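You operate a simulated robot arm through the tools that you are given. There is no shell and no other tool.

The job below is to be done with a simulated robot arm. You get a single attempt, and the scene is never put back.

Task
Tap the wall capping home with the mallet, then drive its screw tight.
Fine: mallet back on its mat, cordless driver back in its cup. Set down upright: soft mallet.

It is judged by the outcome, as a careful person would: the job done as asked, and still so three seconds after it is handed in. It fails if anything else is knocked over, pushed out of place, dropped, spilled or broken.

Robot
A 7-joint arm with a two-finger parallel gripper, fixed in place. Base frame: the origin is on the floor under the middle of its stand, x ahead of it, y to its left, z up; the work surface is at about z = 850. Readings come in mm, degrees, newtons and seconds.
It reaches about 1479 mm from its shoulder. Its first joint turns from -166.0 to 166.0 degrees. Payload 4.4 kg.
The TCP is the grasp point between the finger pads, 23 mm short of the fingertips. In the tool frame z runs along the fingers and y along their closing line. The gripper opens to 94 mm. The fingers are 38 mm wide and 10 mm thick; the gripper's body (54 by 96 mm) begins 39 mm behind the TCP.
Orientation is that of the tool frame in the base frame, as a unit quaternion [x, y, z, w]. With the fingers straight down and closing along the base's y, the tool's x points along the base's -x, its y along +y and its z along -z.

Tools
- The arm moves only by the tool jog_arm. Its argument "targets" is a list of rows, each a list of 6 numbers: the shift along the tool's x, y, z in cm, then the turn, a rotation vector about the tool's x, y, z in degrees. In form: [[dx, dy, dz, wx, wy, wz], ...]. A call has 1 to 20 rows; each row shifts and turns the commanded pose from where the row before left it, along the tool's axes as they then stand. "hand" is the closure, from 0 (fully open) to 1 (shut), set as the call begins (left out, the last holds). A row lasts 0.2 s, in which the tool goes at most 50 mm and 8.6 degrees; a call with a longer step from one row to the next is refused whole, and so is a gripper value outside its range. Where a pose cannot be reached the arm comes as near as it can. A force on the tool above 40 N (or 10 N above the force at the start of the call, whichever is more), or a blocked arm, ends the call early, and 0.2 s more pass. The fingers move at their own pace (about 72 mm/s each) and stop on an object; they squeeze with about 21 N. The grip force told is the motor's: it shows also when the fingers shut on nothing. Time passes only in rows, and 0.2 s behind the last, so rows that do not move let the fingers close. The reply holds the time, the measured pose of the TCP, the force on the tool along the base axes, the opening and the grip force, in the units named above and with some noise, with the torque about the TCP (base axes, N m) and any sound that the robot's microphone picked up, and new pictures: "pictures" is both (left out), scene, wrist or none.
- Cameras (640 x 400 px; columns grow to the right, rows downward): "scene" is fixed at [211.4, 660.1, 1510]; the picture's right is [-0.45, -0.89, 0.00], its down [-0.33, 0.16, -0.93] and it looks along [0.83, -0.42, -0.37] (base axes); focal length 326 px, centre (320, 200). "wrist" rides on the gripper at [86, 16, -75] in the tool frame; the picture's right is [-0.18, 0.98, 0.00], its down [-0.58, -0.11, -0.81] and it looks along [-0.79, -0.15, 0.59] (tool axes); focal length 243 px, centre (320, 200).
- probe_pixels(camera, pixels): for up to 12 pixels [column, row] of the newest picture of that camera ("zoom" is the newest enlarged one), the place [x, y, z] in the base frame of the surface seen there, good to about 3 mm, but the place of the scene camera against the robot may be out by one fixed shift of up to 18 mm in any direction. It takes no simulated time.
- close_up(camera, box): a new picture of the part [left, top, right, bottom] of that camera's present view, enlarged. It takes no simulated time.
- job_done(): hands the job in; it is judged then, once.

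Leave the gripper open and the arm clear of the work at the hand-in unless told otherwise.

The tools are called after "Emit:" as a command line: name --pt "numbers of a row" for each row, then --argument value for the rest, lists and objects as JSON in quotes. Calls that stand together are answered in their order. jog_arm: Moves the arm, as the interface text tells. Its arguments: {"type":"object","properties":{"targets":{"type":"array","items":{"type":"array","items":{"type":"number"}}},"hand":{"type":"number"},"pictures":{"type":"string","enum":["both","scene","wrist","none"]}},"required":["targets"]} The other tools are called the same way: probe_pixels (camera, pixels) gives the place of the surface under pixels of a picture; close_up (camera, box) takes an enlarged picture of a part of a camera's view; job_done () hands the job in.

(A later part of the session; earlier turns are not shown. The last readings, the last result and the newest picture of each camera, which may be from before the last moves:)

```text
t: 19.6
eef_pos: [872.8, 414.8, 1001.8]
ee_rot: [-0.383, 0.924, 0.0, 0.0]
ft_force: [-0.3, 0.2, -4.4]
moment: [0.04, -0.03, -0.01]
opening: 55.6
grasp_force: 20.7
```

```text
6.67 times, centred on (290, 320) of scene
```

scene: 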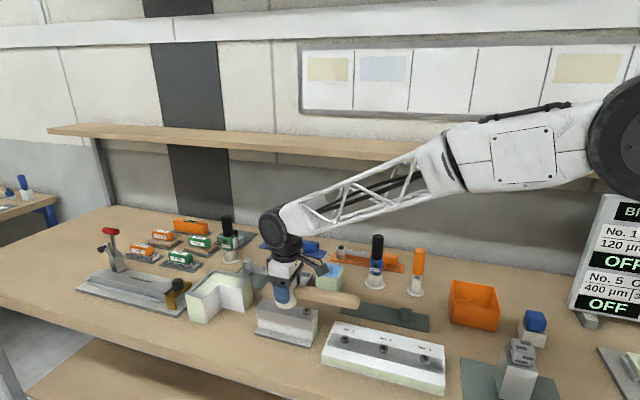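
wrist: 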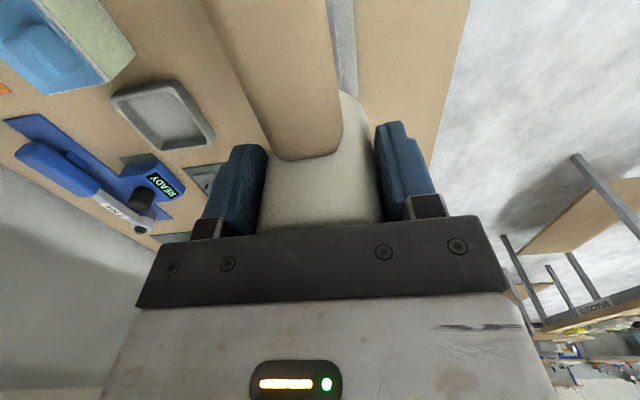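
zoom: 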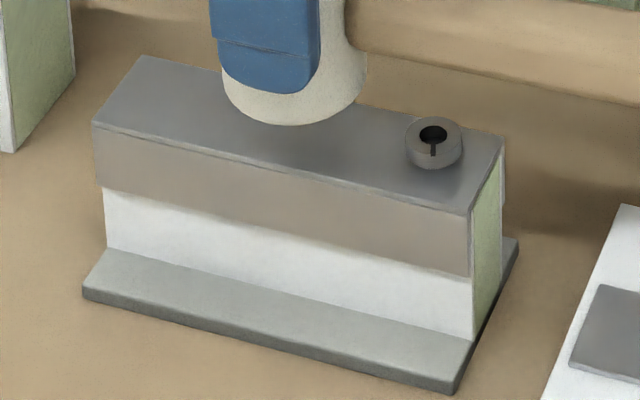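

Again ~2 mm. I continue: fourth tap with 32 mm stroke.

Emit:
jog_arm --pt "0 0 3.2 0 0 0" --pt "0 0 -3.2 0 0 0" --pt "0 0 0 0 0 0" --hand 1 --pictures "scene"

Emit:
close_up --camera "scene" --box '[296, 300, 320, 315]'

Emit:
close_up --camera "scene" --box '[250, 290, 330, 350]'

```text
t: 20.4
eef_pos: [871.6, 415.3, 1000.9]
ee_rot: [-0.383, 0.924, 0.0, 0.001]
ft_force: [-0.3, -0.6, -4.8]
moment: [0.06, -0.04, -0.02]
opening: 55.7
grasp_force: 21.0
```

scene: 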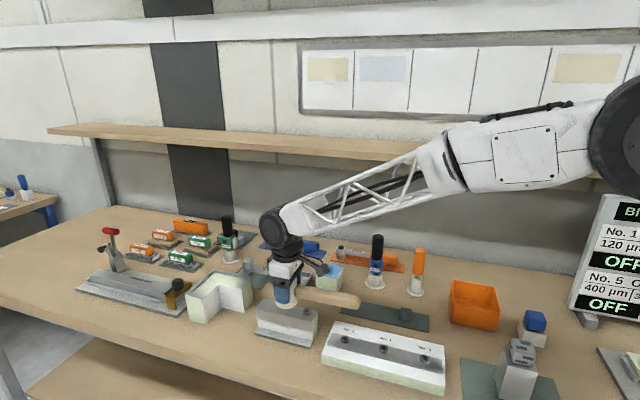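

```text
16.00 times, centred on (308, 308) of scene
```

zoom: 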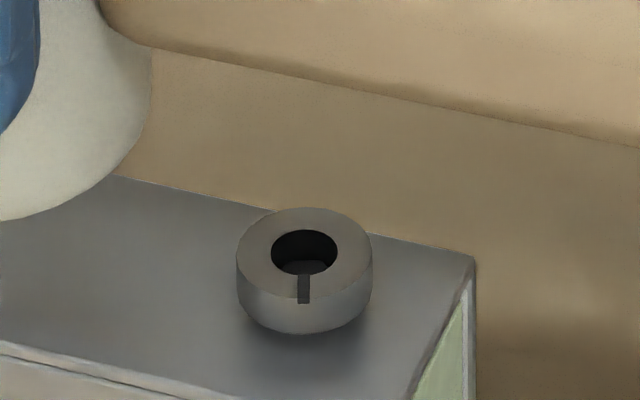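

```text
6.67 times, centred on (290, 320) of scene
```

zoom: 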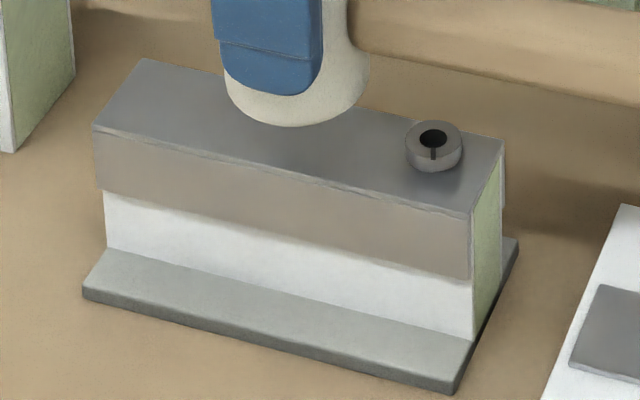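

Only ~1.3 mm this time — nearly home perhaps. Fifth tap, 34 mm stroke.

Emit:
jog_arm --pt "0 0 3.4 0 0 0" --pt "0 0 -3.4 0 0 0" --pt "0 0 0 0 0 0" --hand 1 --pictures "scene"

Emit:
close_up --camera "scene" --box '[296, 300, 320, 315]'

Emit:
close_up --camera "scene" --box '[250, 290, 330, 350]'

```text
t: 21.2
eef_pos: [872.0, 415.8, 1003.7]
ee_rot: [-0.382, 0.924, 0.0, 0.0]
ft_force: [0.7, 0.8, -5.6]
moment: [0.02, -0.02, 0.02]
opening: 55.4
grasp_force: 21.1
```

scene: 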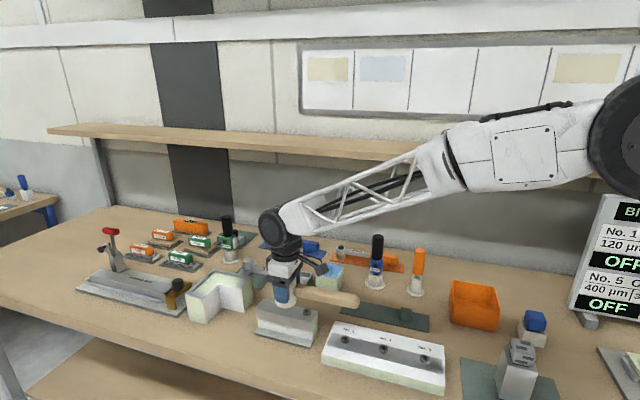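

```text
16.00 times, centred on (308, 308) of scene
```

zoom: 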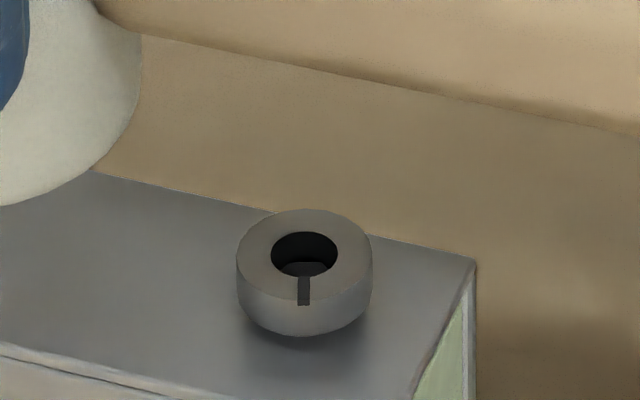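

```text
6.67 times, centred on (290, 320) of scene
```

zoom: 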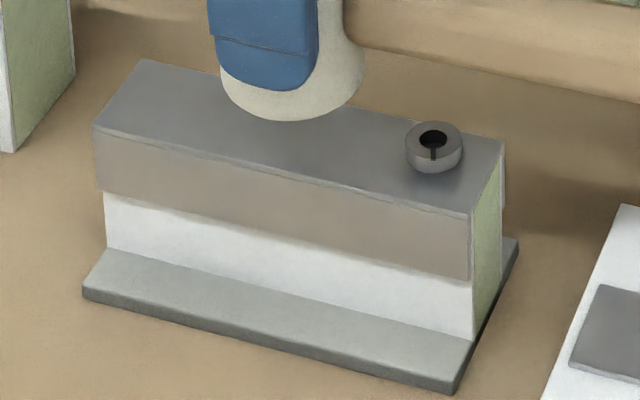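

Practically no further movement (≤0.2 mm): it has bottomed. One more confirming tap of the same size.

Emit:
jog_arm --pt "0 0 3.5 0 0 0" --pt "0 0 -3.5 0 0 0" --pt "0 0 0 0 0 0" --hand 1 --pictures "scene"

Emit:
close_up --camera "scene" --box '[250, 290, 330, 350]'

Emit:
close_up --camera "scene" --box '[296, 300, 320, 315]'

```text
t: 22.0
eef_pos: [870.0, 418.0, 1003.2]
ee_rot: [-0.383, 0.924, 0.0, 0.0]
ft_force: [0.5, 0.4, -5.7]
moment: [0.04, -0.06, 0.01]
opening: 56.0
grasp_force: 21.4
```

scene: 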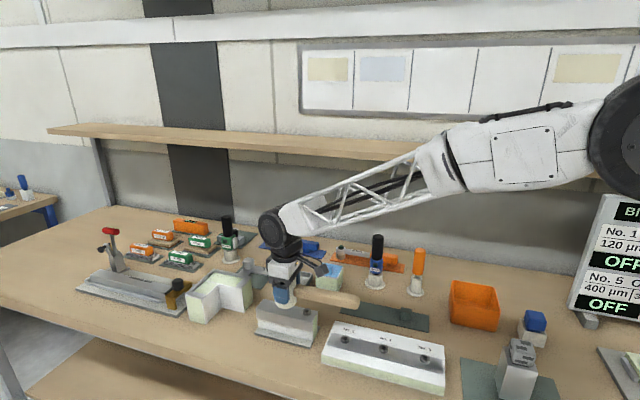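

```text
6.67 times, centred on (290, 320) of scene
```

zoom: 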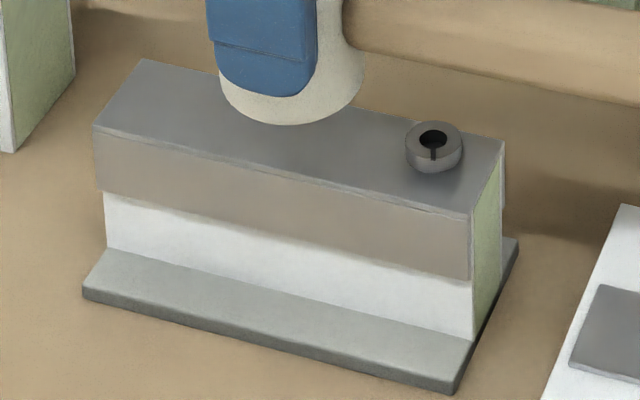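

```text
16.00 times, centred on (308, 308) of scene
```

zoom: 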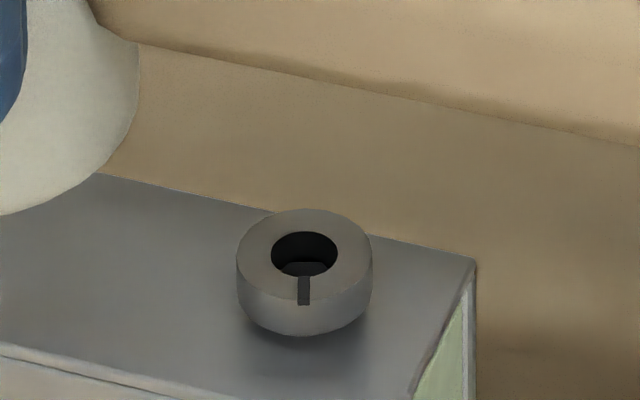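

The capping is home and level. Now the mallet goes back: up, back over the mat, then down to 8 mm above its original height for a check.

Emit:
jog_arm --pt "0 0 -2.0 0 0 0" --pt "0 0 -3.8 0 0 0" --pt "1.6 -1.6 0 0 0 0" --pt "3.0 -3.1 0 0 0 0" --pt "3.0 -3.1 0 0 0 0" --pt "3.0 -3.1 0 0 0 0" --pt "3.0 -3.1 0 0 0 0" --pt "1.6 -1.5 0 0 0 0" --pt "0 0 3.0 0 0 0" --pt "0 0 4.5 0 0 0" --pt "0 0 4.5 0 0 0" --pt "0 0 2.0 0 0 0" --pt "0 0 0.8 0 0 0" --pt "0 0 0 0 0 0" --hand 1

Emit:
close_up --camera "scene" --box '[320, 255, 460, 342]'

```text
t: 25.0
eef_pos: [875.8, 198.9, 912.7]
ee_rot: [-0.383, 0.924, 0.0, 0.0]
ft_force: [-1.2, -0.4, -4.9]
moment: [0.01, -0.03, -0.01]
opening: 55.8
grasp_force: 21.0
```

scene: 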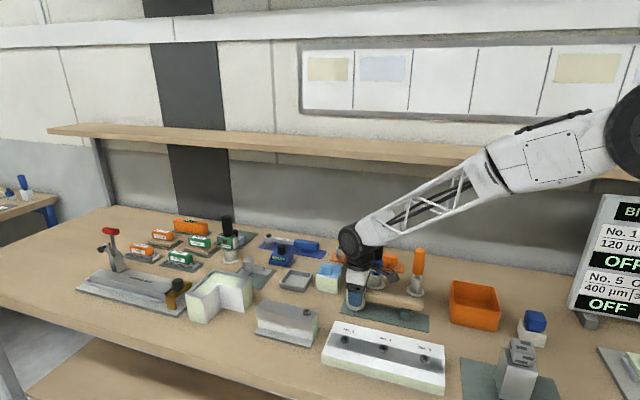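
wrist: 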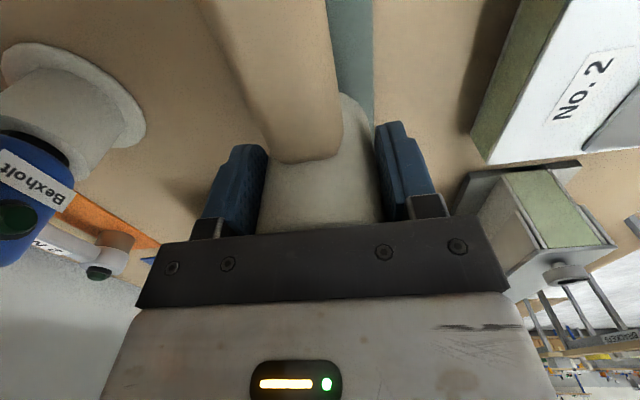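

```text
4.57 times, centred on (390, 298) of scene
```

zoom: 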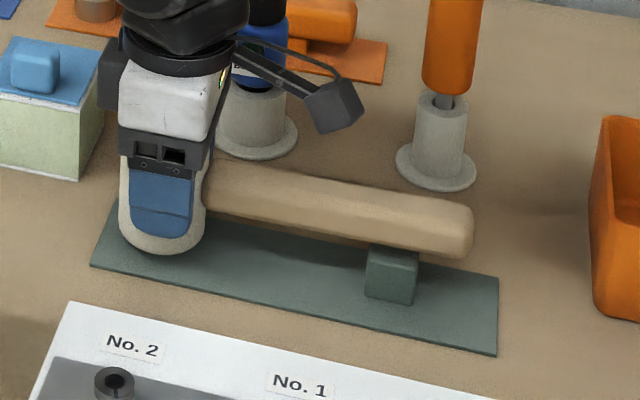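

The mallet hangs just above its mat in its original place. I lower in small steps, watching the force for touchdown.

Emit:
jog_arm --pt "0 0 0.4 0 0 0" --pt "0 0 0.2 0 0 0" --pt "0 0 0 0 0 0" --hand 1 --pictures "none"

Emit:
jog_arm --pt "0 0 0.15 0 0 0" --pt "0 0 0 0 0 0" --hand 1 --pictures "none"

```text
t: 25.8
eef_pos: [874.2, 199.2, 905.8]
ee_rot: [-0.383, 0.924, 0.0, -0.001]
ft_force: [0.6, 0.2, -5.0]
moment: [0.05, -0.05, -0.01]
opening: 55.8
grasp_force: 21.2
```

```text
t: 26.4
eef_pos: [874.9, 200.1, 904.7]
ee_rot: [-0.383, 0.924, 0.001, 0.0]
ft_force: [-0.1, 0.0, -5.3]
moment: [0.05, -0.05, -0.02]
opening: 55.8
grasp_force: 20.9
```

Still hanging free (−5 N). I continue down in 1.5 mm steps.

Emit:
jog_arm --pt "0 0 0.15 0 0 0" --pt "0 0 0 0 0 0" --hand 1 --pictures "none"

Emit:
jog_arm --pt "0 0 0.15 0 0 0" --pt "0 0 0 0 0 0" --hand 1 --pictures "none"

```text
t: 27.0
eef_pos: [875.4, 199.5, 902.2]
ee_rot: [-0.383, 0.924, 0.0, -0.001]
ft_force: [-0.3, 0.1, -4.3]
moment: [0.07, -0.07, 0.01]
opening: 55.9
grasp_force: 21.2
```

```text
t: 27.6
eef_pos: [875.2, 199.2, 901.9]
ee_rot: [-0.382, 0.924, 0.0, 0.0]
ft_force: [0.6, 0.9, -4.4]
moment: [0.05, -0.01, 0.0]
opening: 55.5
grasp_force: 21.1
```

Emit:
jog_arm --pt "0 0 0.15 0 0 0" --pt "0 0 0 0 0 0" --hand 1 --pictures "none"

Emit:
jog_arm --pt "0 0 0.15 0 0 0" --pt "0 0 0 0 0 0" --hand 1 --pictures "scene"

Emit:
close_up --camera "scene" --box '[320, 265, 440, 340]'

```text
t: 28.2
eef_pos: [874.0, 198.9, 901.6]
ee_rot: [-0.383, 0.924, 0.001, 0.0]
ft_force: [-1.9, -4.0, 7.5]
moment: [-0.31, 0.35, 0.08]
opening: 55.6
grasp_force: 21.4
```

```text
t: 28.8
eef_pos: [874.3, 200.6, 899.8]
ee_rot: [-0.383, 0.924, 0.0, 0.001]
ft_force: [6.3, -4.0, 17.8]
moment: [0.19, 0.03, -0.07]
opening: 55.6
grasp_force: 20.4
```

scene: 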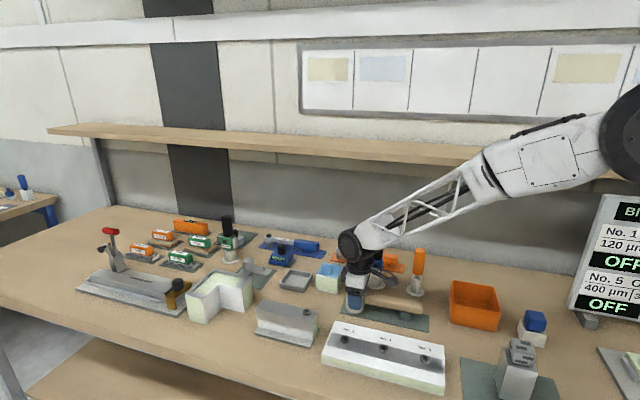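

```text
5.33 times, centred on (380, 302) of scene
```

zoom: 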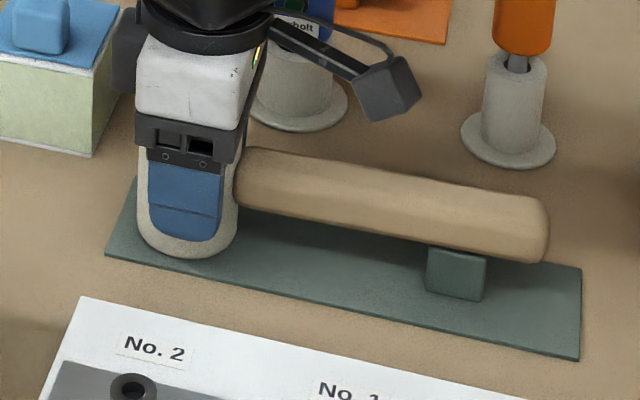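

Touchdown: force went up to +18 N with the mallet on its mat. I back off 1.5 mm, then open the fingers.

Emit:
jog_arm --pt "0 0 -0.15 0 0 0" --pt "0 0 0 0 0 0" --hand 1 --pictures "none"

Emit:
jog_arm --pt "0 0 0 0 0 0" --pt "0 0 0 0 0 0" --pt "0 0 0 0 0 0" --pt "0 0 0 0 0 0" --hand 0

```text
t: 29.4
eef_pos: [874.7, 200.3, 901.5]
ee_rot: [-0.383, 0.924, 0.0, 0.0]
ft_force: [6.1, 0.2, 3.5]
moment: [0.13, -0.56, 0.01]
opening: 55.8
grasp_force: 20.7
```

```text
t: 30.4
eef_pos: [875.3, 199.5, 899.5]
ee_rot: [-0.383, 0.924, 0.0, 0.0]
ft_force: [-0.3, 0.5, -0.1]
moment: [0.06, 0.03, 0.0]
opening: 94.1
grasp_force: 0.2
```

scene: 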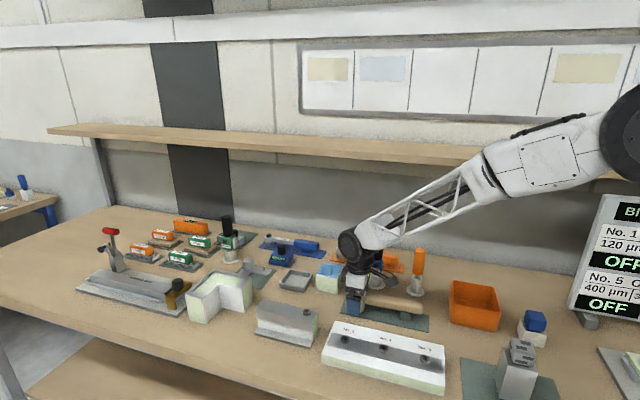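
wrist: 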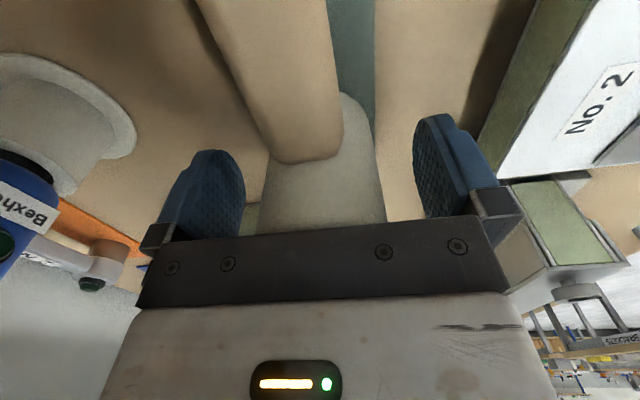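

Released; the mallet stands upright on its mat. I retreat straight up to z≈1100.

Emit:
jog_arm --pt "0 0 -1.0 0 0 0" --pt "0 0 -3.0 0 0 0" --pt "0 0 -4.0 0 0 0" --pt "0 0 -4.0 0 0 0" --pt "0 0 -4.0 0 0 0" --pt "0 0 -4.0 0 0 0" --pt "0 0 0 0 0 0" --hand 0

Emit:
close_up --camera "scene" --box '[320, 265, 440, 340]'

Emit:
close_up --camera "wrist" --box '[30, 0, 222, 120]'

```text
t: 32.0
eef_pos: [875.8, 200.2, 1099.9]
ee_rot: [-0.383, 0.924, 0.0, 0.0]
ft_force: [-0.7, 0.8, -0.1]
moment: [0.02, 0.02, -0.04]
opening: 94.0
grasp_force: 0.1
```

scene: 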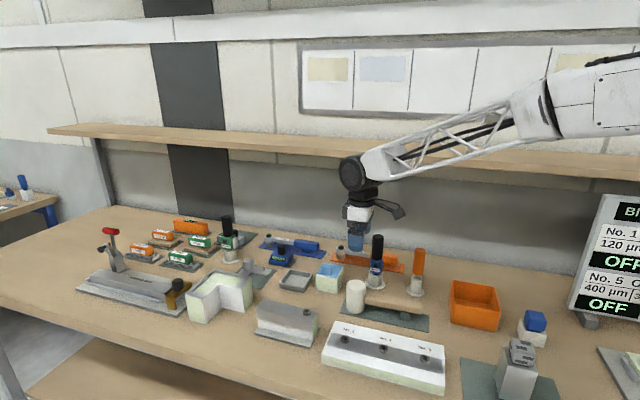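
wrist: 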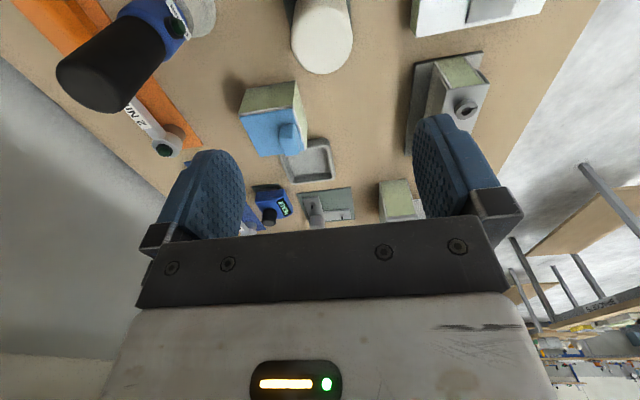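

```text
5.33 times, centred on (380, 302) of scene
```

zoom: 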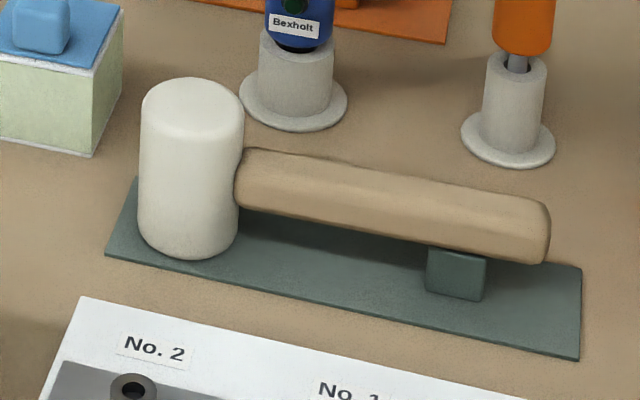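

```text
3.33 times, centred on (126, 60) of wrist
```

zoom: 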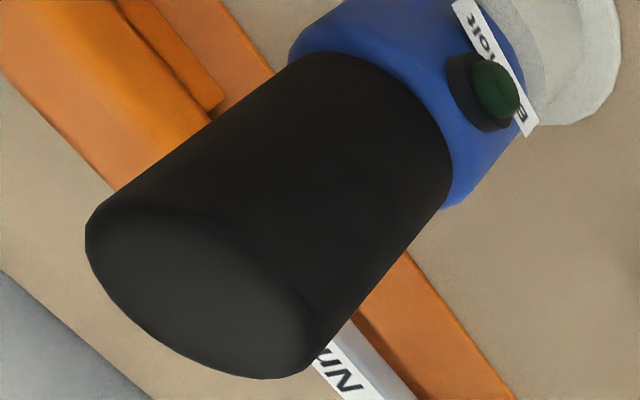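

The mallet is back as before. Now I locate the Bexholt precisely by probing its black top, its blue body and its cup in the wrist view.

Emit:
probe_pixels --camera "zoom" --pixels '[[200, 290], [95, 240], [310, 360], [270, 370], [230, 230], [300, 150], [440, 150], [310, 40], [490, 90], [440, 195], [600, 90], [150, 290]]'

Emit:
probe_pixels --camera "wrist" --pixels '[[60, 80], [118, 105], [90, 90], [75, 60], [125, 85], [160, 40], [140, 10], [185, 30], [205, 20], [178, 28]]'

```text
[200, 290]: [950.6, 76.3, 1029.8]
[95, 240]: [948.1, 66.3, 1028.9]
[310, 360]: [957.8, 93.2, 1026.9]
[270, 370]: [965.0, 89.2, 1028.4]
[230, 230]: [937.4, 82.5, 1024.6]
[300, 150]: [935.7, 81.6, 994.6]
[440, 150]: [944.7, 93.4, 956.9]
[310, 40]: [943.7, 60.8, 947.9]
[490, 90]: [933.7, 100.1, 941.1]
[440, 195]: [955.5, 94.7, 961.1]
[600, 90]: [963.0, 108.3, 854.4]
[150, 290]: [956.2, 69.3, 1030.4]
```

```text
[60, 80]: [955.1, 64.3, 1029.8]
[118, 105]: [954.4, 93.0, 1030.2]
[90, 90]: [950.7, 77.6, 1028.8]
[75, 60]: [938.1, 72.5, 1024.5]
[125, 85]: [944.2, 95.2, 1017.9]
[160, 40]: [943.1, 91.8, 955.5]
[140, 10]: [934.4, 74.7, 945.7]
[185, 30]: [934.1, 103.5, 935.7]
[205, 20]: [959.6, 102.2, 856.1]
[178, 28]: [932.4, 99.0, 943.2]
```

The driver's axis is at about (952,80), radius ≈16, black grip z≈955–1029; a green knob/lamp on the blue body faces (−x,+y) at z≈940. I take a closer look at it from both cameras.

Emit:
close_up --camera "scene" --box '[362, 250, 394, 290]'

Emit:
close_up --camera "wrist" --box '[140, 0, 220, 50]'

Emit:
close_up --camera "scene" --box '[334, 245, 358, 265]'

Emit:
close_up --camera "scene" --box '[268, 240, 300, 268]'

```text
10.00 times, centred on (378, 270) of scene
```

zoom: 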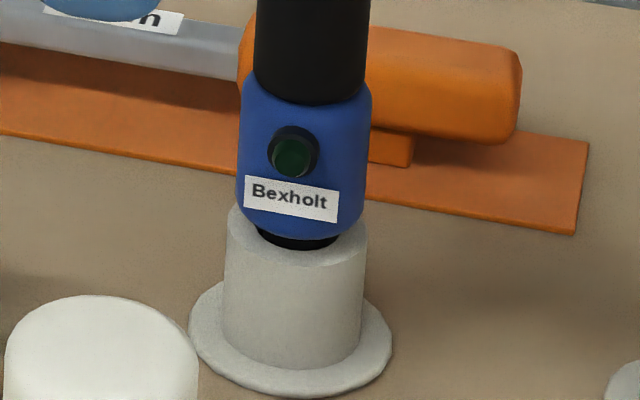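

```text
8.00 times, centred on (180, 25) of wrist
```

zoom: 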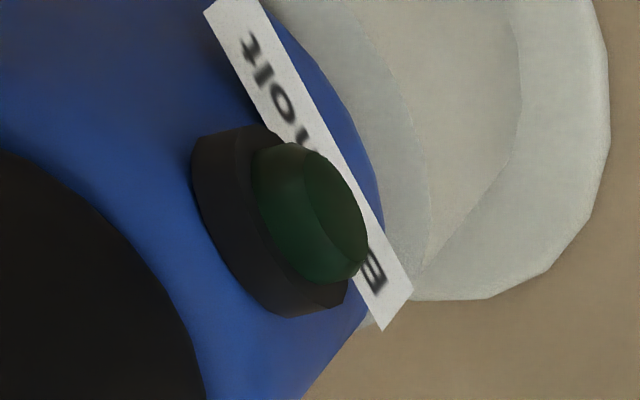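

```text
16.00 times, centred on (346, 255) of scene
```

zoom: 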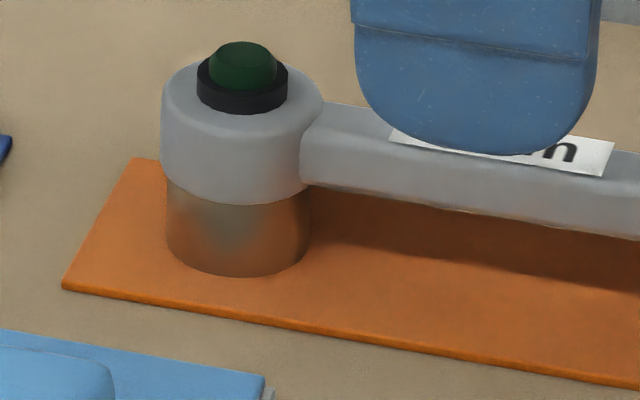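

```text
14.29 times, centred on (284, 254) of scene
```

zoom: 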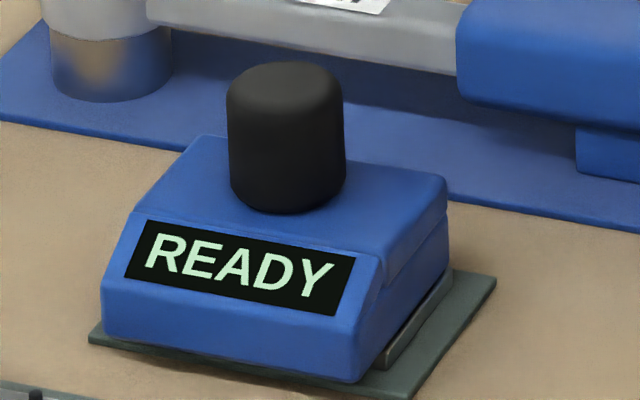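

The green dot is an unlit indicator lamp (same style as on the torque wrenches), so I don't need to press it. I move above the driver at (952,80), keeping this orientation and z≈1100, to check centring.

Emit:
jog_arm --pt "1.04 -4.63 0 0 0 0" --pt "1.04 -4.63 0 0 0 0" --pt "1.04 -4.63 0 0 0 0" --pt "0 0 0 0 0 0" --hand 0

Emit:
close_up --camera "wrist" --box '[240, 30, 400, 130]'

```text
t: 33.0
eef_pos: [952.1, 78.6, 1099.8]
ee_rot: [-0.382, 0.924, 0.0, -0.001]
ft_force: [0.1, -0.2, -0.4]
moment: [-0.01, 0.01, -0.02]
opening: 93.9
grasp_force: 0.0
```

scene: 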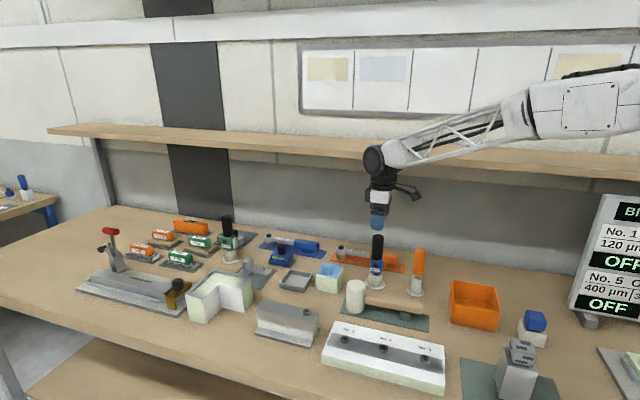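
wrist: 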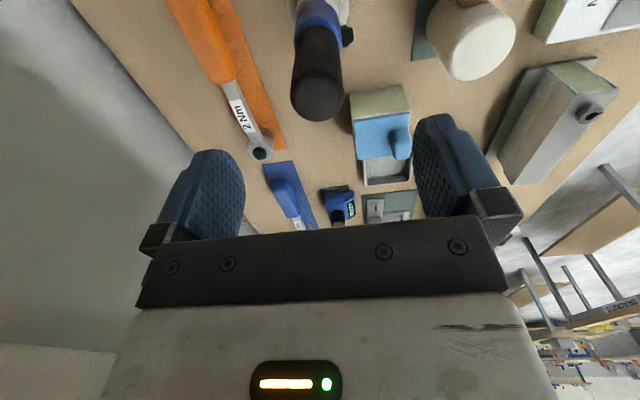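

```text
4.00 times, centred on (320, 80) of wrist
```

zoom: 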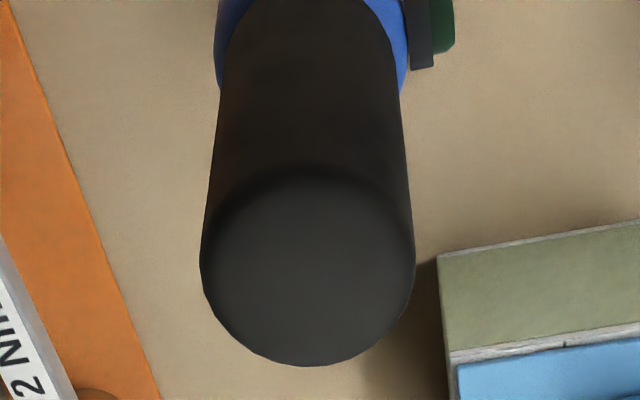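

The driver's top is at about (317,97) in the wrist view. I probe its rim and centre to refine.

Emit:
probe_pixels --camera "zoom" --pixels '[[307, 268], [208, 268], [407, 268], [307, 360], [307, 185], [235, 330], [380, 330], [307, 300]]'

```text
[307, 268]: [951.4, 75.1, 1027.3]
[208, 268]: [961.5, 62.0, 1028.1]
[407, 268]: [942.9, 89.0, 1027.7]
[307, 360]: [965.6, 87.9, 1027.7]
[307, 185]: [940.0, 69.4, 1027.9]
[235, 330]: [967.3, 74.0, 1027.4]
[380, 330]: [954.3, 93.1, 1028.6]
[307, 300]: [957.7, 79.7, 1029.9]
```

Centre ≈(953,77.5): I shift 1.4 mm and descend so the fingers straddle the black grip, TCP at z≈993 (palm just above the top at 1028).

Emit:
jog_arm --pt "0 -0.14 0 0 0 0" --pt "0 0 3.0 0 0 0" --pt "0 0 3.0 0 0 0" --pt "0 0 3.0 0 0 0" --pt "0 0 1.6 0 0 0" --pt "0 0 0 0 0 0" --hand 0

```text
t: 34.4
eef_pos: [952.6, 77.9, 993.4]
ee_rot: [-0.383, 0.924, 0.001, 0.0]
ft_force: [-0.2, -0.5, -0.2]
moment: [-0.02, -0.03, 0.01]
opening: 94.0
grasp_force: 0.0
```

scene: 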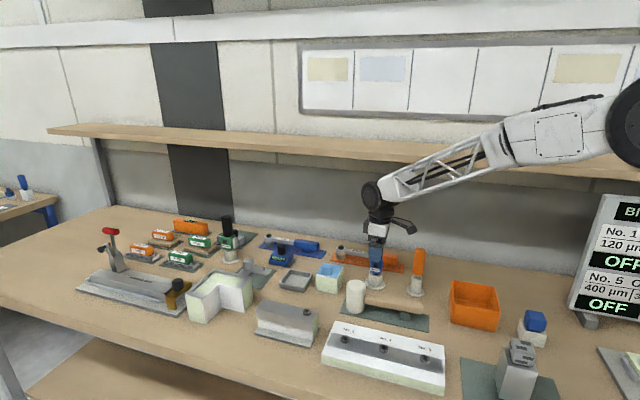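
wrist: 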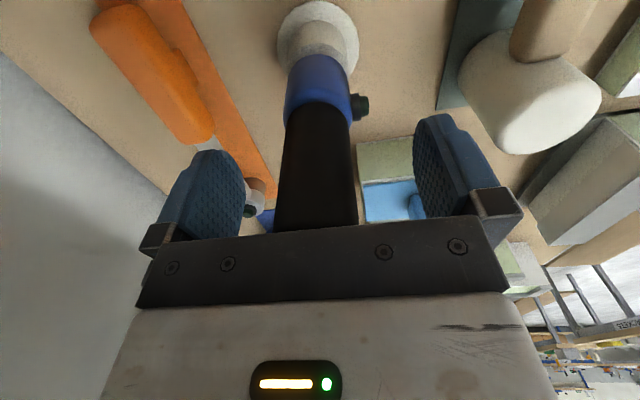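

The grip is well placed between the fingers. I close on it.

Emit:
jog_arm --pt "0 0 0 0 0 0" --pt "0 0 0 0 0 0" --pt "0 0 0 0 0 0" --pt "0 0 0 0 0 0" --pt "0 0 0 0 0 0" --hand 1 --pictures "wrist"

```text
t: 35.6
eef_pos: [953.9, 77.8, 993.6]
ee_rot: [-0.384, 0.924, 0.0, 0.0]
ft_force: [0.6, -0.6, 1.1]
moment: [0.01, -0.04, 0.0]
opening: 35.7
grasp_force: 21.8
```

wrist: 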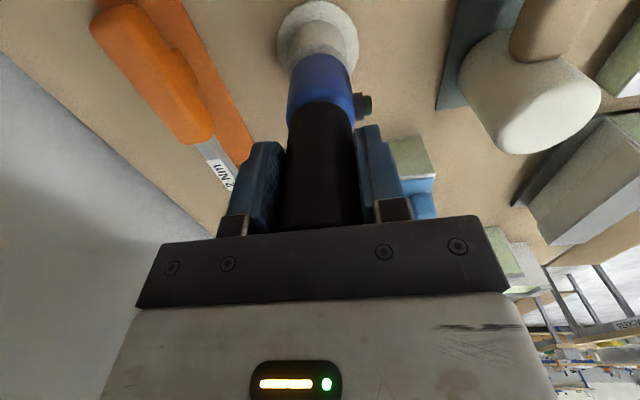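

Gripped (35.7 mm, 21.8 N) with little side force. I lift straight up 75 mm slowly to clear the cup.

Emit:
jog_arm --pt "0 0 -0.5 0 0 0" --pt "0 0 -1.0 0 0 0" --pt "0 0 -2.0 0 0 0" --pt "0 0 -2.0 0 0 0" --pt "0 0 -2.0 0 0 0" --pt "0 0 0 0 0 0" --hand 1

Emit:
close_up --camera "scene" --box '[340, 220, 420, 300]'

```text
t: 37.0
eef_pos: [952.9, 78.8, 1068.0]
ee_rot: [-0.383, 0.924, 0.0, 0.0]
ft_force: [0.0, 0.0, -4.2]
moment: [0.0, 0.01, -0.01]
opening: 35.7
grasp_force: 21.1
```

scene: 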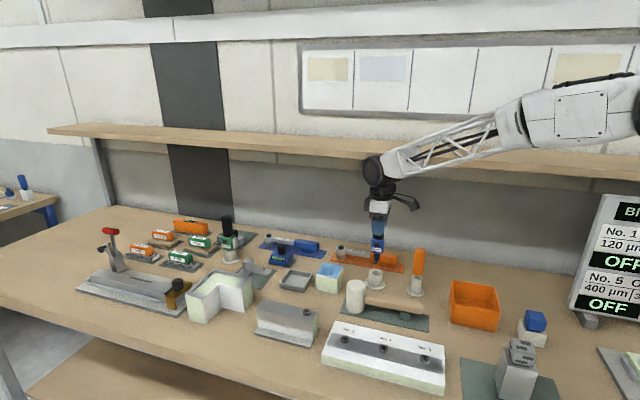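
wrist: 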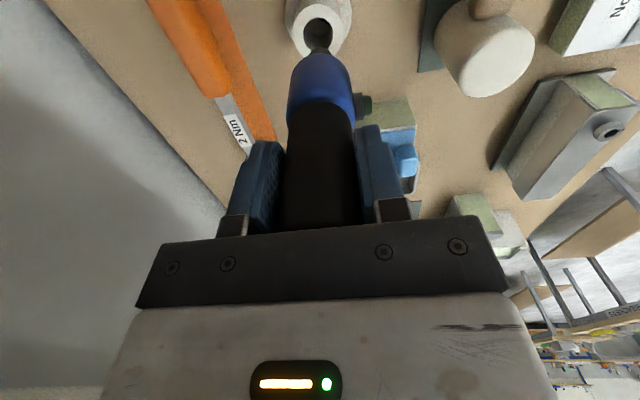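

```text
5.00 times, centred on (380, 260) of scene
```

zoom: 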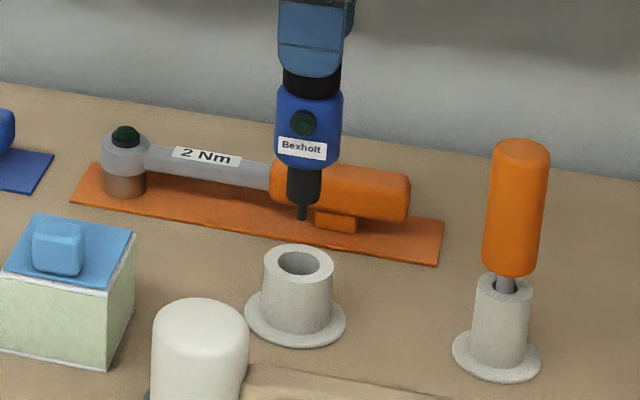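

The Bexholt shows a chuck and a thin bit: it is the cordless driver, and weighs about 4 N. I enlarge the bit and probe its tip against the TCP.

Emit:
close_up --camera "scene" --box '[364, 248, 390, 268]'

Emit:
close_up --camera "wrist" --box '[280, 0, 376, 60]'

Emit:
probe_pixels --camera "scene" --pixels '[[380, 263], [380, 258], [380, 245]]'

```text
16.00 times, centred on (377, 258) of scene
```

zoom: 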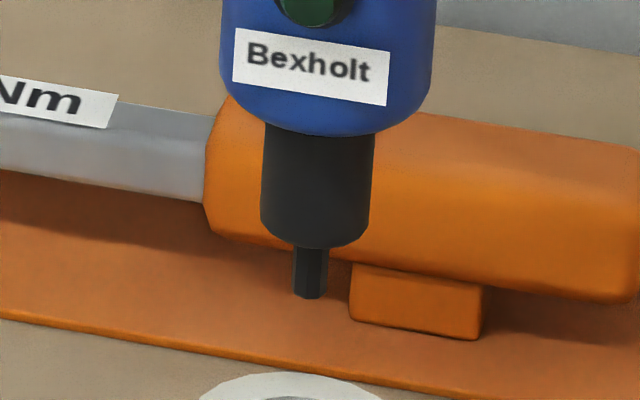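

```text
6.67 times, centred on (328, 30) of wrist
```

zoom: 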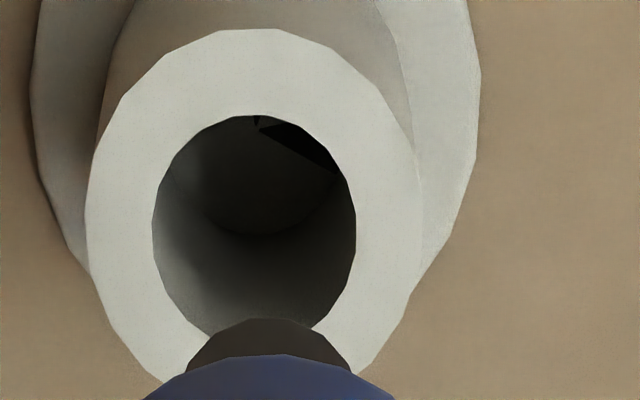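

```text
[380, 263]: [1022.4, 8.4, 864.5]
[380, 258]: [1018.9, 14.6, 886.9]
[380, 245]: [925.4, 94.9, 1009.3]
```

The bit is a slim hex. I probe its tip and chuck in the scene picture with fractional pixels.

Emit:
close_up --camera "scene" --box '[364, 248, 390, 268]'

Emit:
probe_pixels --camera "zoom" --pixels '[[310, 292], [311, 280], [310, 260], [315, 200], [315, 240], [310, 70], [310, 10], [275, 200], [360, 200], [270, 100], [390, 110]]'

```text
16.00 times, centred on (377, 258) of scene
```

zoom: 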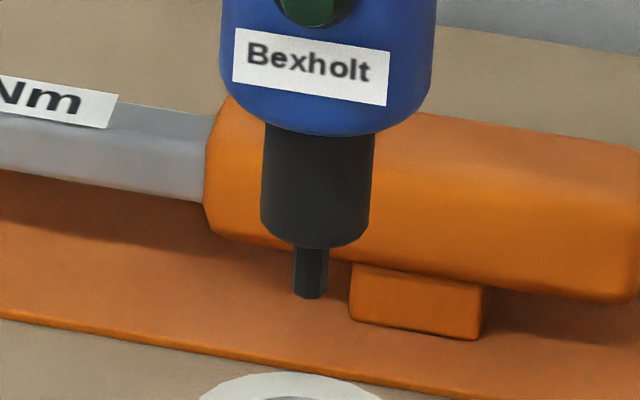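

```text
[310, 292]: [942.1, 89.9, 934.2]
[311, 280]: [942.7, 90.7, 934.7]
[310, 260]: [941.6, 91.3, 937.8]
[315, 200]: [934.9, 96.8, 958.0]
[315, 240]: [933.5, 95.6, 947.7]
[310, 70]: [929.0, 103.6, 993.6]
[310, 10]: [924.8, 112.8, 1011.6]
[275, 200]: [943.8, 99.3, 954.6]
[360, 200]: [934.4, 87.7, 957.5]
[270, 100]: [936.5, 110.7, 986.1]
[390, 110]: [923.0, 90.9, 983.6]
```

The bit tip is about 136 mm below the TCP. In the present wrist view the capping's screw is at about (606,130); I enlarge and probe it for an accurate robot-frame position.

Emit:
close_up --camera "wrist" --box '[560, 90, 640, 150]'

```text
6.67 times, centred on (600, 120) of wrist
```

zoom: 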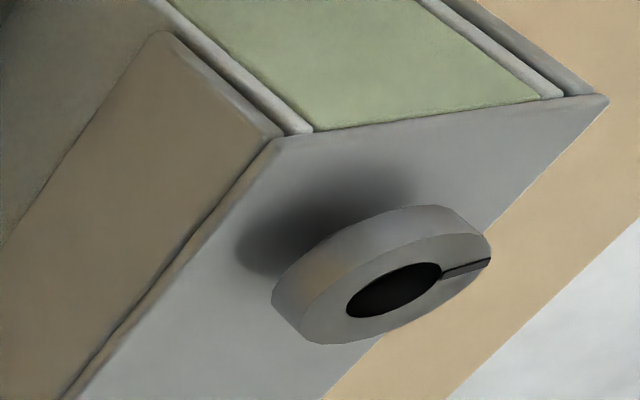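

The capping sits flush on the wall now. The screw head stands proud with a socket hole. I probe the ring around the hole.

Emit:
probe_pixels --camera "zoom" --pixels '[[335, 300], [450, 250], [395, 255], [400, 325], [315, 325], [480, 245], [360, 325], [430, 252], [340, 320], [395, 285], [250, 320], [450, 140]]'

```text
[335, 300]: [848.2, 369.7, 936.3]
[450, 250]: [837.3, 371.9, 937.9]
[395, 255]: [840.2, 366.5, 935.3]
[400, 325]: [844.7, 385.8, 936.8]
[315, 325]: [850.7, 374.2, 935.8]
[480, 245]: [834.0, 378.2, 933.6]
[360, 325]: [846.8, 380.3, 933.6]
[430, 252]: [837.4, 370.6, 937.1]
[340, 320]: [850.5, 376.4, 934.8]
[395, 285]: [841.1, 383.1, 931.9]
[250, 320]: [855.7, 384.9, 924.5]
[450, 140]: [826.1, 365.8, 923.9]
```

The screw head's centre is roughly (842,376), top z≈937, but viewed at a grazing angle. I raise the driver to TCP z≈1110 (tip ≈974) and move to about (877,256), from where the screw is visible beside the driver.

Emit:
jog_arm --pt "0 0 -2.1 0 0 0" --pt "0 0 -2.1 0 0 0" --pt "-1.43 3.58 0 0 0 0" --pt "-1.43 3.58 0 0 0 0" --pt "-1.43 3.58 0 0 0 0" --pt "-1.43 3.58 0 0 0 0" --pt "-1.43 3.58 0 0 0 0" --pt "0 0 0 0 0 0" --hand 1

Emit:
close_up --camera "wrist" --box '[400, 50, 480, 110]'

```text
t: 38.8
eef_pos: [875.0, 258.0, 1111.5]
ee_rot: [-0.383, 0.924, 0.0, -0.001]
ft_force: [0.5, -0.6, -3.9]
moment: [0.01, -0.02, 0.0]
opening: 35.7
grasp_force: 20.9
```

scene: 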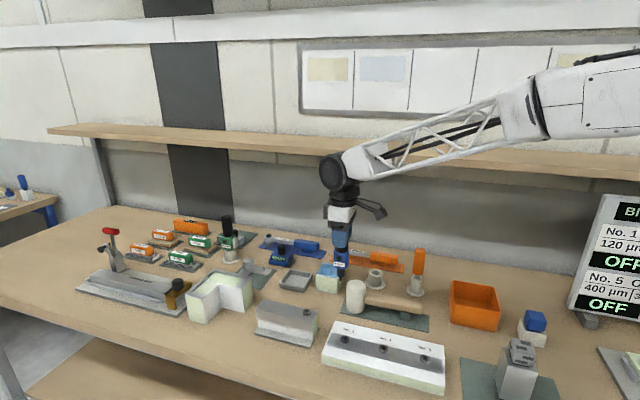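
wrist: 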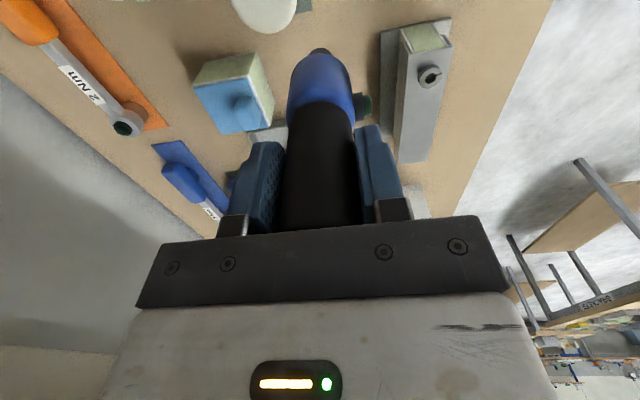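

```text
6.67 times, centred on (440, 80) of wrist
```

zoom: 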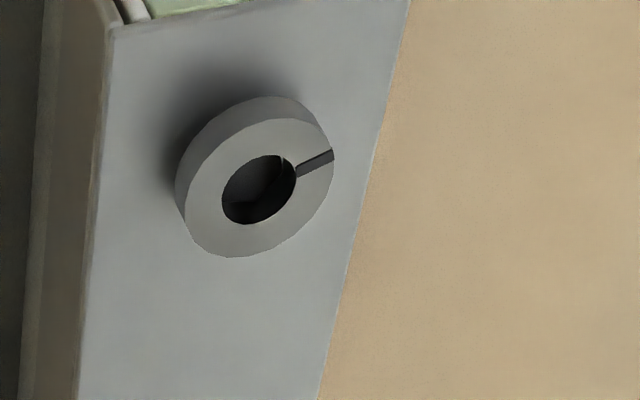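

Good view: hole centre at zoom (259,189). I probe ring points around it and the capping surface.

Emit:
probe_pixels --camera "zoom" --pixels '[[205, 210], [312, 180], [270, 138], [248, 240], [290, 225], [215, 160], [315, 140], [200, 240], [259, 189], [259, 210], [150, 300], [300, 300]]'

Emit:
probe_pixels --camera "zoom" --pixels '[[190, 215], [325, 170], [285, 125], [235, 252], [300, 225], [225, 150], [322, 140], [200, 245], [265, 175], [250, 205], [105, 200], [355, 200]]'

```text
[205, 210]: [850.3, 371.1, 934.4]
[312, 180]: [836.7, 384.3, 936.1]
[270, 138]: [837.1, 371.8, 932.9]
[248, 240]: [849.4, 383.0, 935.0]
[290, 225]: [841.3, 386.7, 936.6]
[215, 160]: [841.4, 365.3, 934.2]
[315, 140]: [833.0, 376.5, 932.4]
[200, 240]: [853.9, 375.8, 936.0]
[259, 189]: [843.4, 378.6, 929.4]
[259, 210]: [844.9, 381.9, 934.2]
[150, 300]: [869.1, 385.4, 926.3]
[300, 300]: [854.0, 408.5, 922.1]
```

```text
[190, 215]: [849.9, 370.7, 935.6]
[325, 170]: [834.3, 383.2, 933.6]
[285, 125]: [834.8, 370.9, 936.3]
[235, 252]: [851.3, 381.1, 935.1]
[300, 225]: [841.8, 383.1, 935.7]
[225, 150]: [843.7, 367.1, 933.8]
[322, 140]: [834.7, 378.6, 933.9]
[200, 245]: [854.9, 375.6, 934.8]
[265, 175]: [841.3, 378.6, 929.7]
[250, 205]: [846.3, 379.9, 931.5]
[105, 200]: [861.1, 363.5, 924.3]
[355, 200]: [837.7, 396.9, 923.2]
```

The screw centre averages to about (843.2,376.7), ring top z≈935, socket bottom ≈929.5. I take an idle row to get another reading of the TCP.

Emit:
jog_arm --pt "0 0 0 0 0 0" --hand 1 --pictures "none"

Emit:
jog_arm --pt "0 0 0 0 0 0" --hand 1 --pictures "none"

Emit:
jog_arm --pt "0 0 0 0 0 0" --hand 1 --pictures "none"

```text
t: 39.2
eef_pos: [875.4, 257.7, 1111.6]
ee_rot: [-0.383, 0.924, 0.0, 0.0]
ft_force: [0.6, -0.4, -4.1]
moment: [-0.01, -0.01, -0.01]
opening: 35.7
grasp_force: 20.3
```

```text
t: 39.6
eef_pos: [875.2, 257.4, 1111.9]
ee_rot: [-0.383, 0.924, 0.0, 0.0]
ft_force: [-0.6, -0.9, -4.5]
moment: [0.03, -0.01, -0.02]
opening: 35.6
grasp_force: 21.4
```

```text
t: 40.0
eef_pos: [874.3, 256.4, 1111.7]
ee_rot: [-0.383, 0.924, 0.0, -0.001]
ft_force: [-0.8, -0.3, -3.5]
moment: [-0.01, 0.0, 0.0]
opening: 35.8
grasp_force: 20.6
```

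Mean TCP is (875.0,257.4,1111.7). I move over the screw (tip ≈40 mm above its head) and check from the scene camera.

Emit:
jog_arm --pt "-2.06 3.56 0 0 0 0" --pt "-2.06 3.56 0 0 0 0" --pt "-2.07 3.56 0 0 0 0" --pt "0 0 0 0 0 0" --pt "0 0 0 0 0 0" --hand 1

Emit:
close_up --camera "scene" --box '[280, 270, 336, 320]'

Emit:
close_up --camera "wrist" --box '[260, 0, 420, 100]'

```text
t: 41.2
eef_pos: [841.1, 375.5, 1110.4]
ee_rot: [-0.382, 0.924, 0.0, 0.0]
ft_force: [-0.1, -0.6, -4.0]
moment: [0.02, 0.0, -0.01]
opening: 35.7
grasp_force: 21.3
```

scene: 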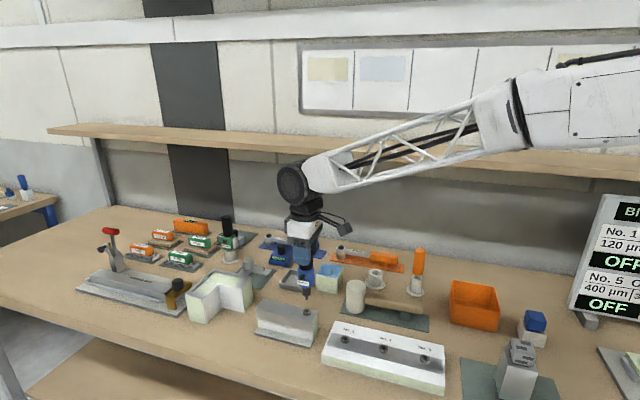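
wrist: 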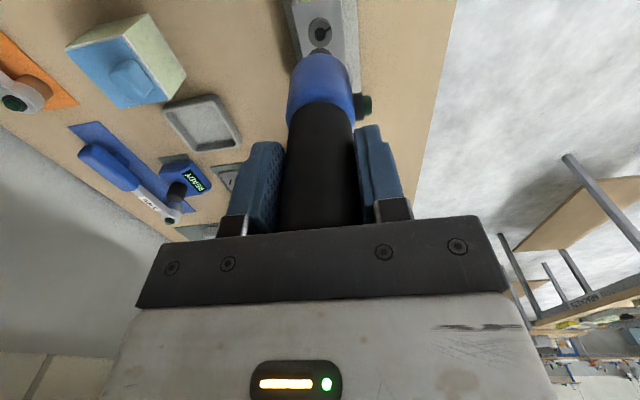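

```text
8.00 times, centred on (308, 295) of scene
```

zoom: 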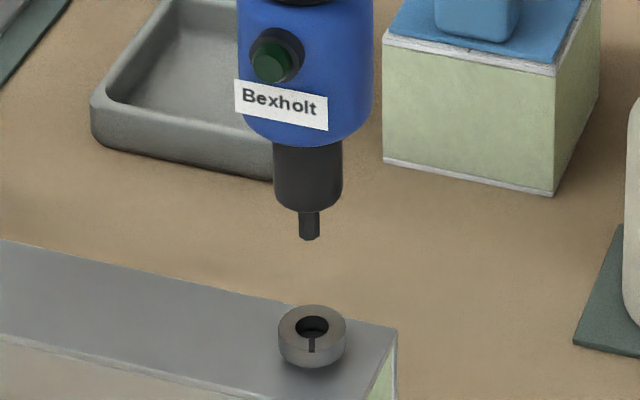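

```text
4.00 times, centred on (340, 50) of wrist
```

zoom: 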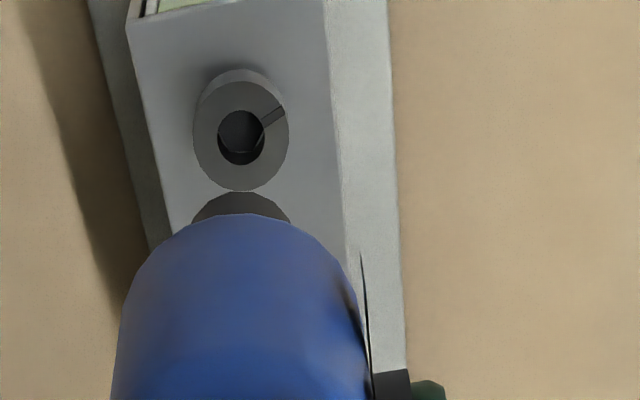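

Both views agree: in the scene view the bit projects down onto the hole within ~0.5 mm, and in the wrist view the chuck and ring share column 320. I lower 30 mm and recheck.

Emit:
jog_arm --pt "0 0 1.5 0 0 0" --pt "0 0 1.0 0 0 0" --pt "0 0 0.5 0 0 0" --pt "0 0 0 0 0 0" --pt "0 0 0 0 0 0" --hand 1

Emit:
close_up --camera "scene" --box '[292, 290, 324, 315]'

Emit:
close_up --camera "wrist" --box '[280, 0, 360, 50]'

```text
t: 42.4
eef_pos: [842.6, 375.9, 1081.3]
ee_rot: [-0.382, 0.924, 0.0, 0.0]
ft_force: [0.2, 0.5, -4.8]
moment: [0.01, 0.0, 0.0]
opening: 35.9
grasp_force: 21.0
```

scene: 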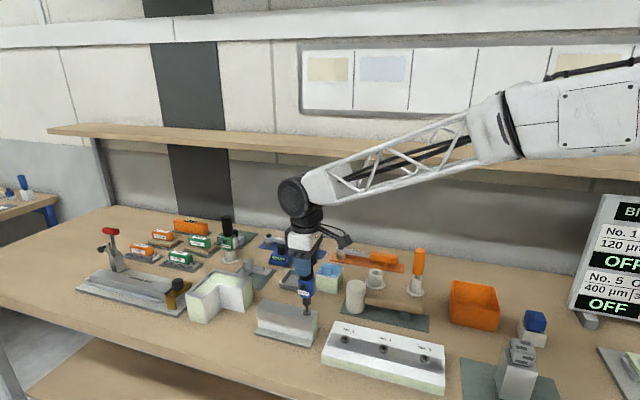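
wrist: 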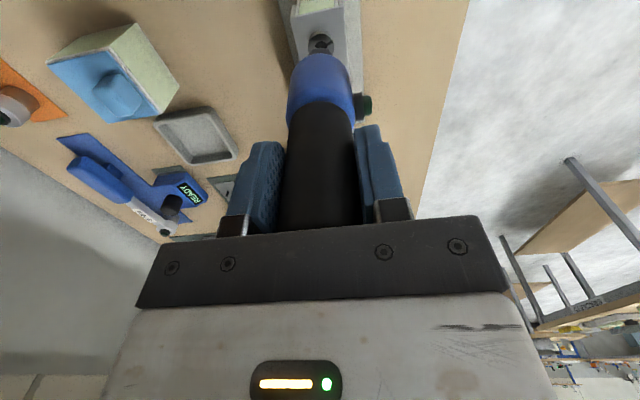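

```text
16.00 times, centred on (308, 302) of scene
```

zoom: 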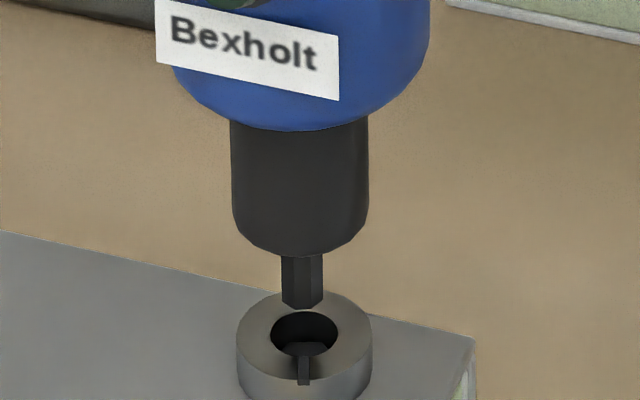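

```text
8.00 times, centred on (320, 25) of wrist
```

zoom: 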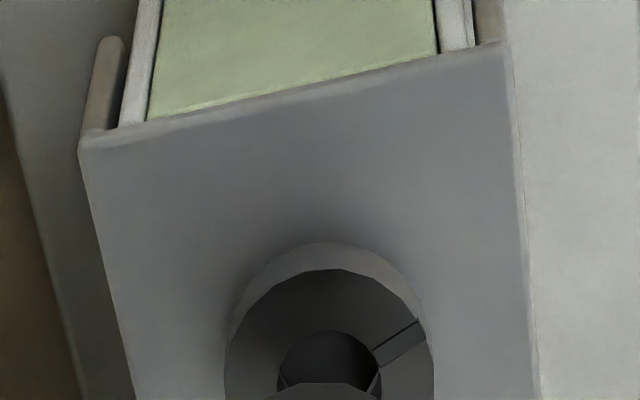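

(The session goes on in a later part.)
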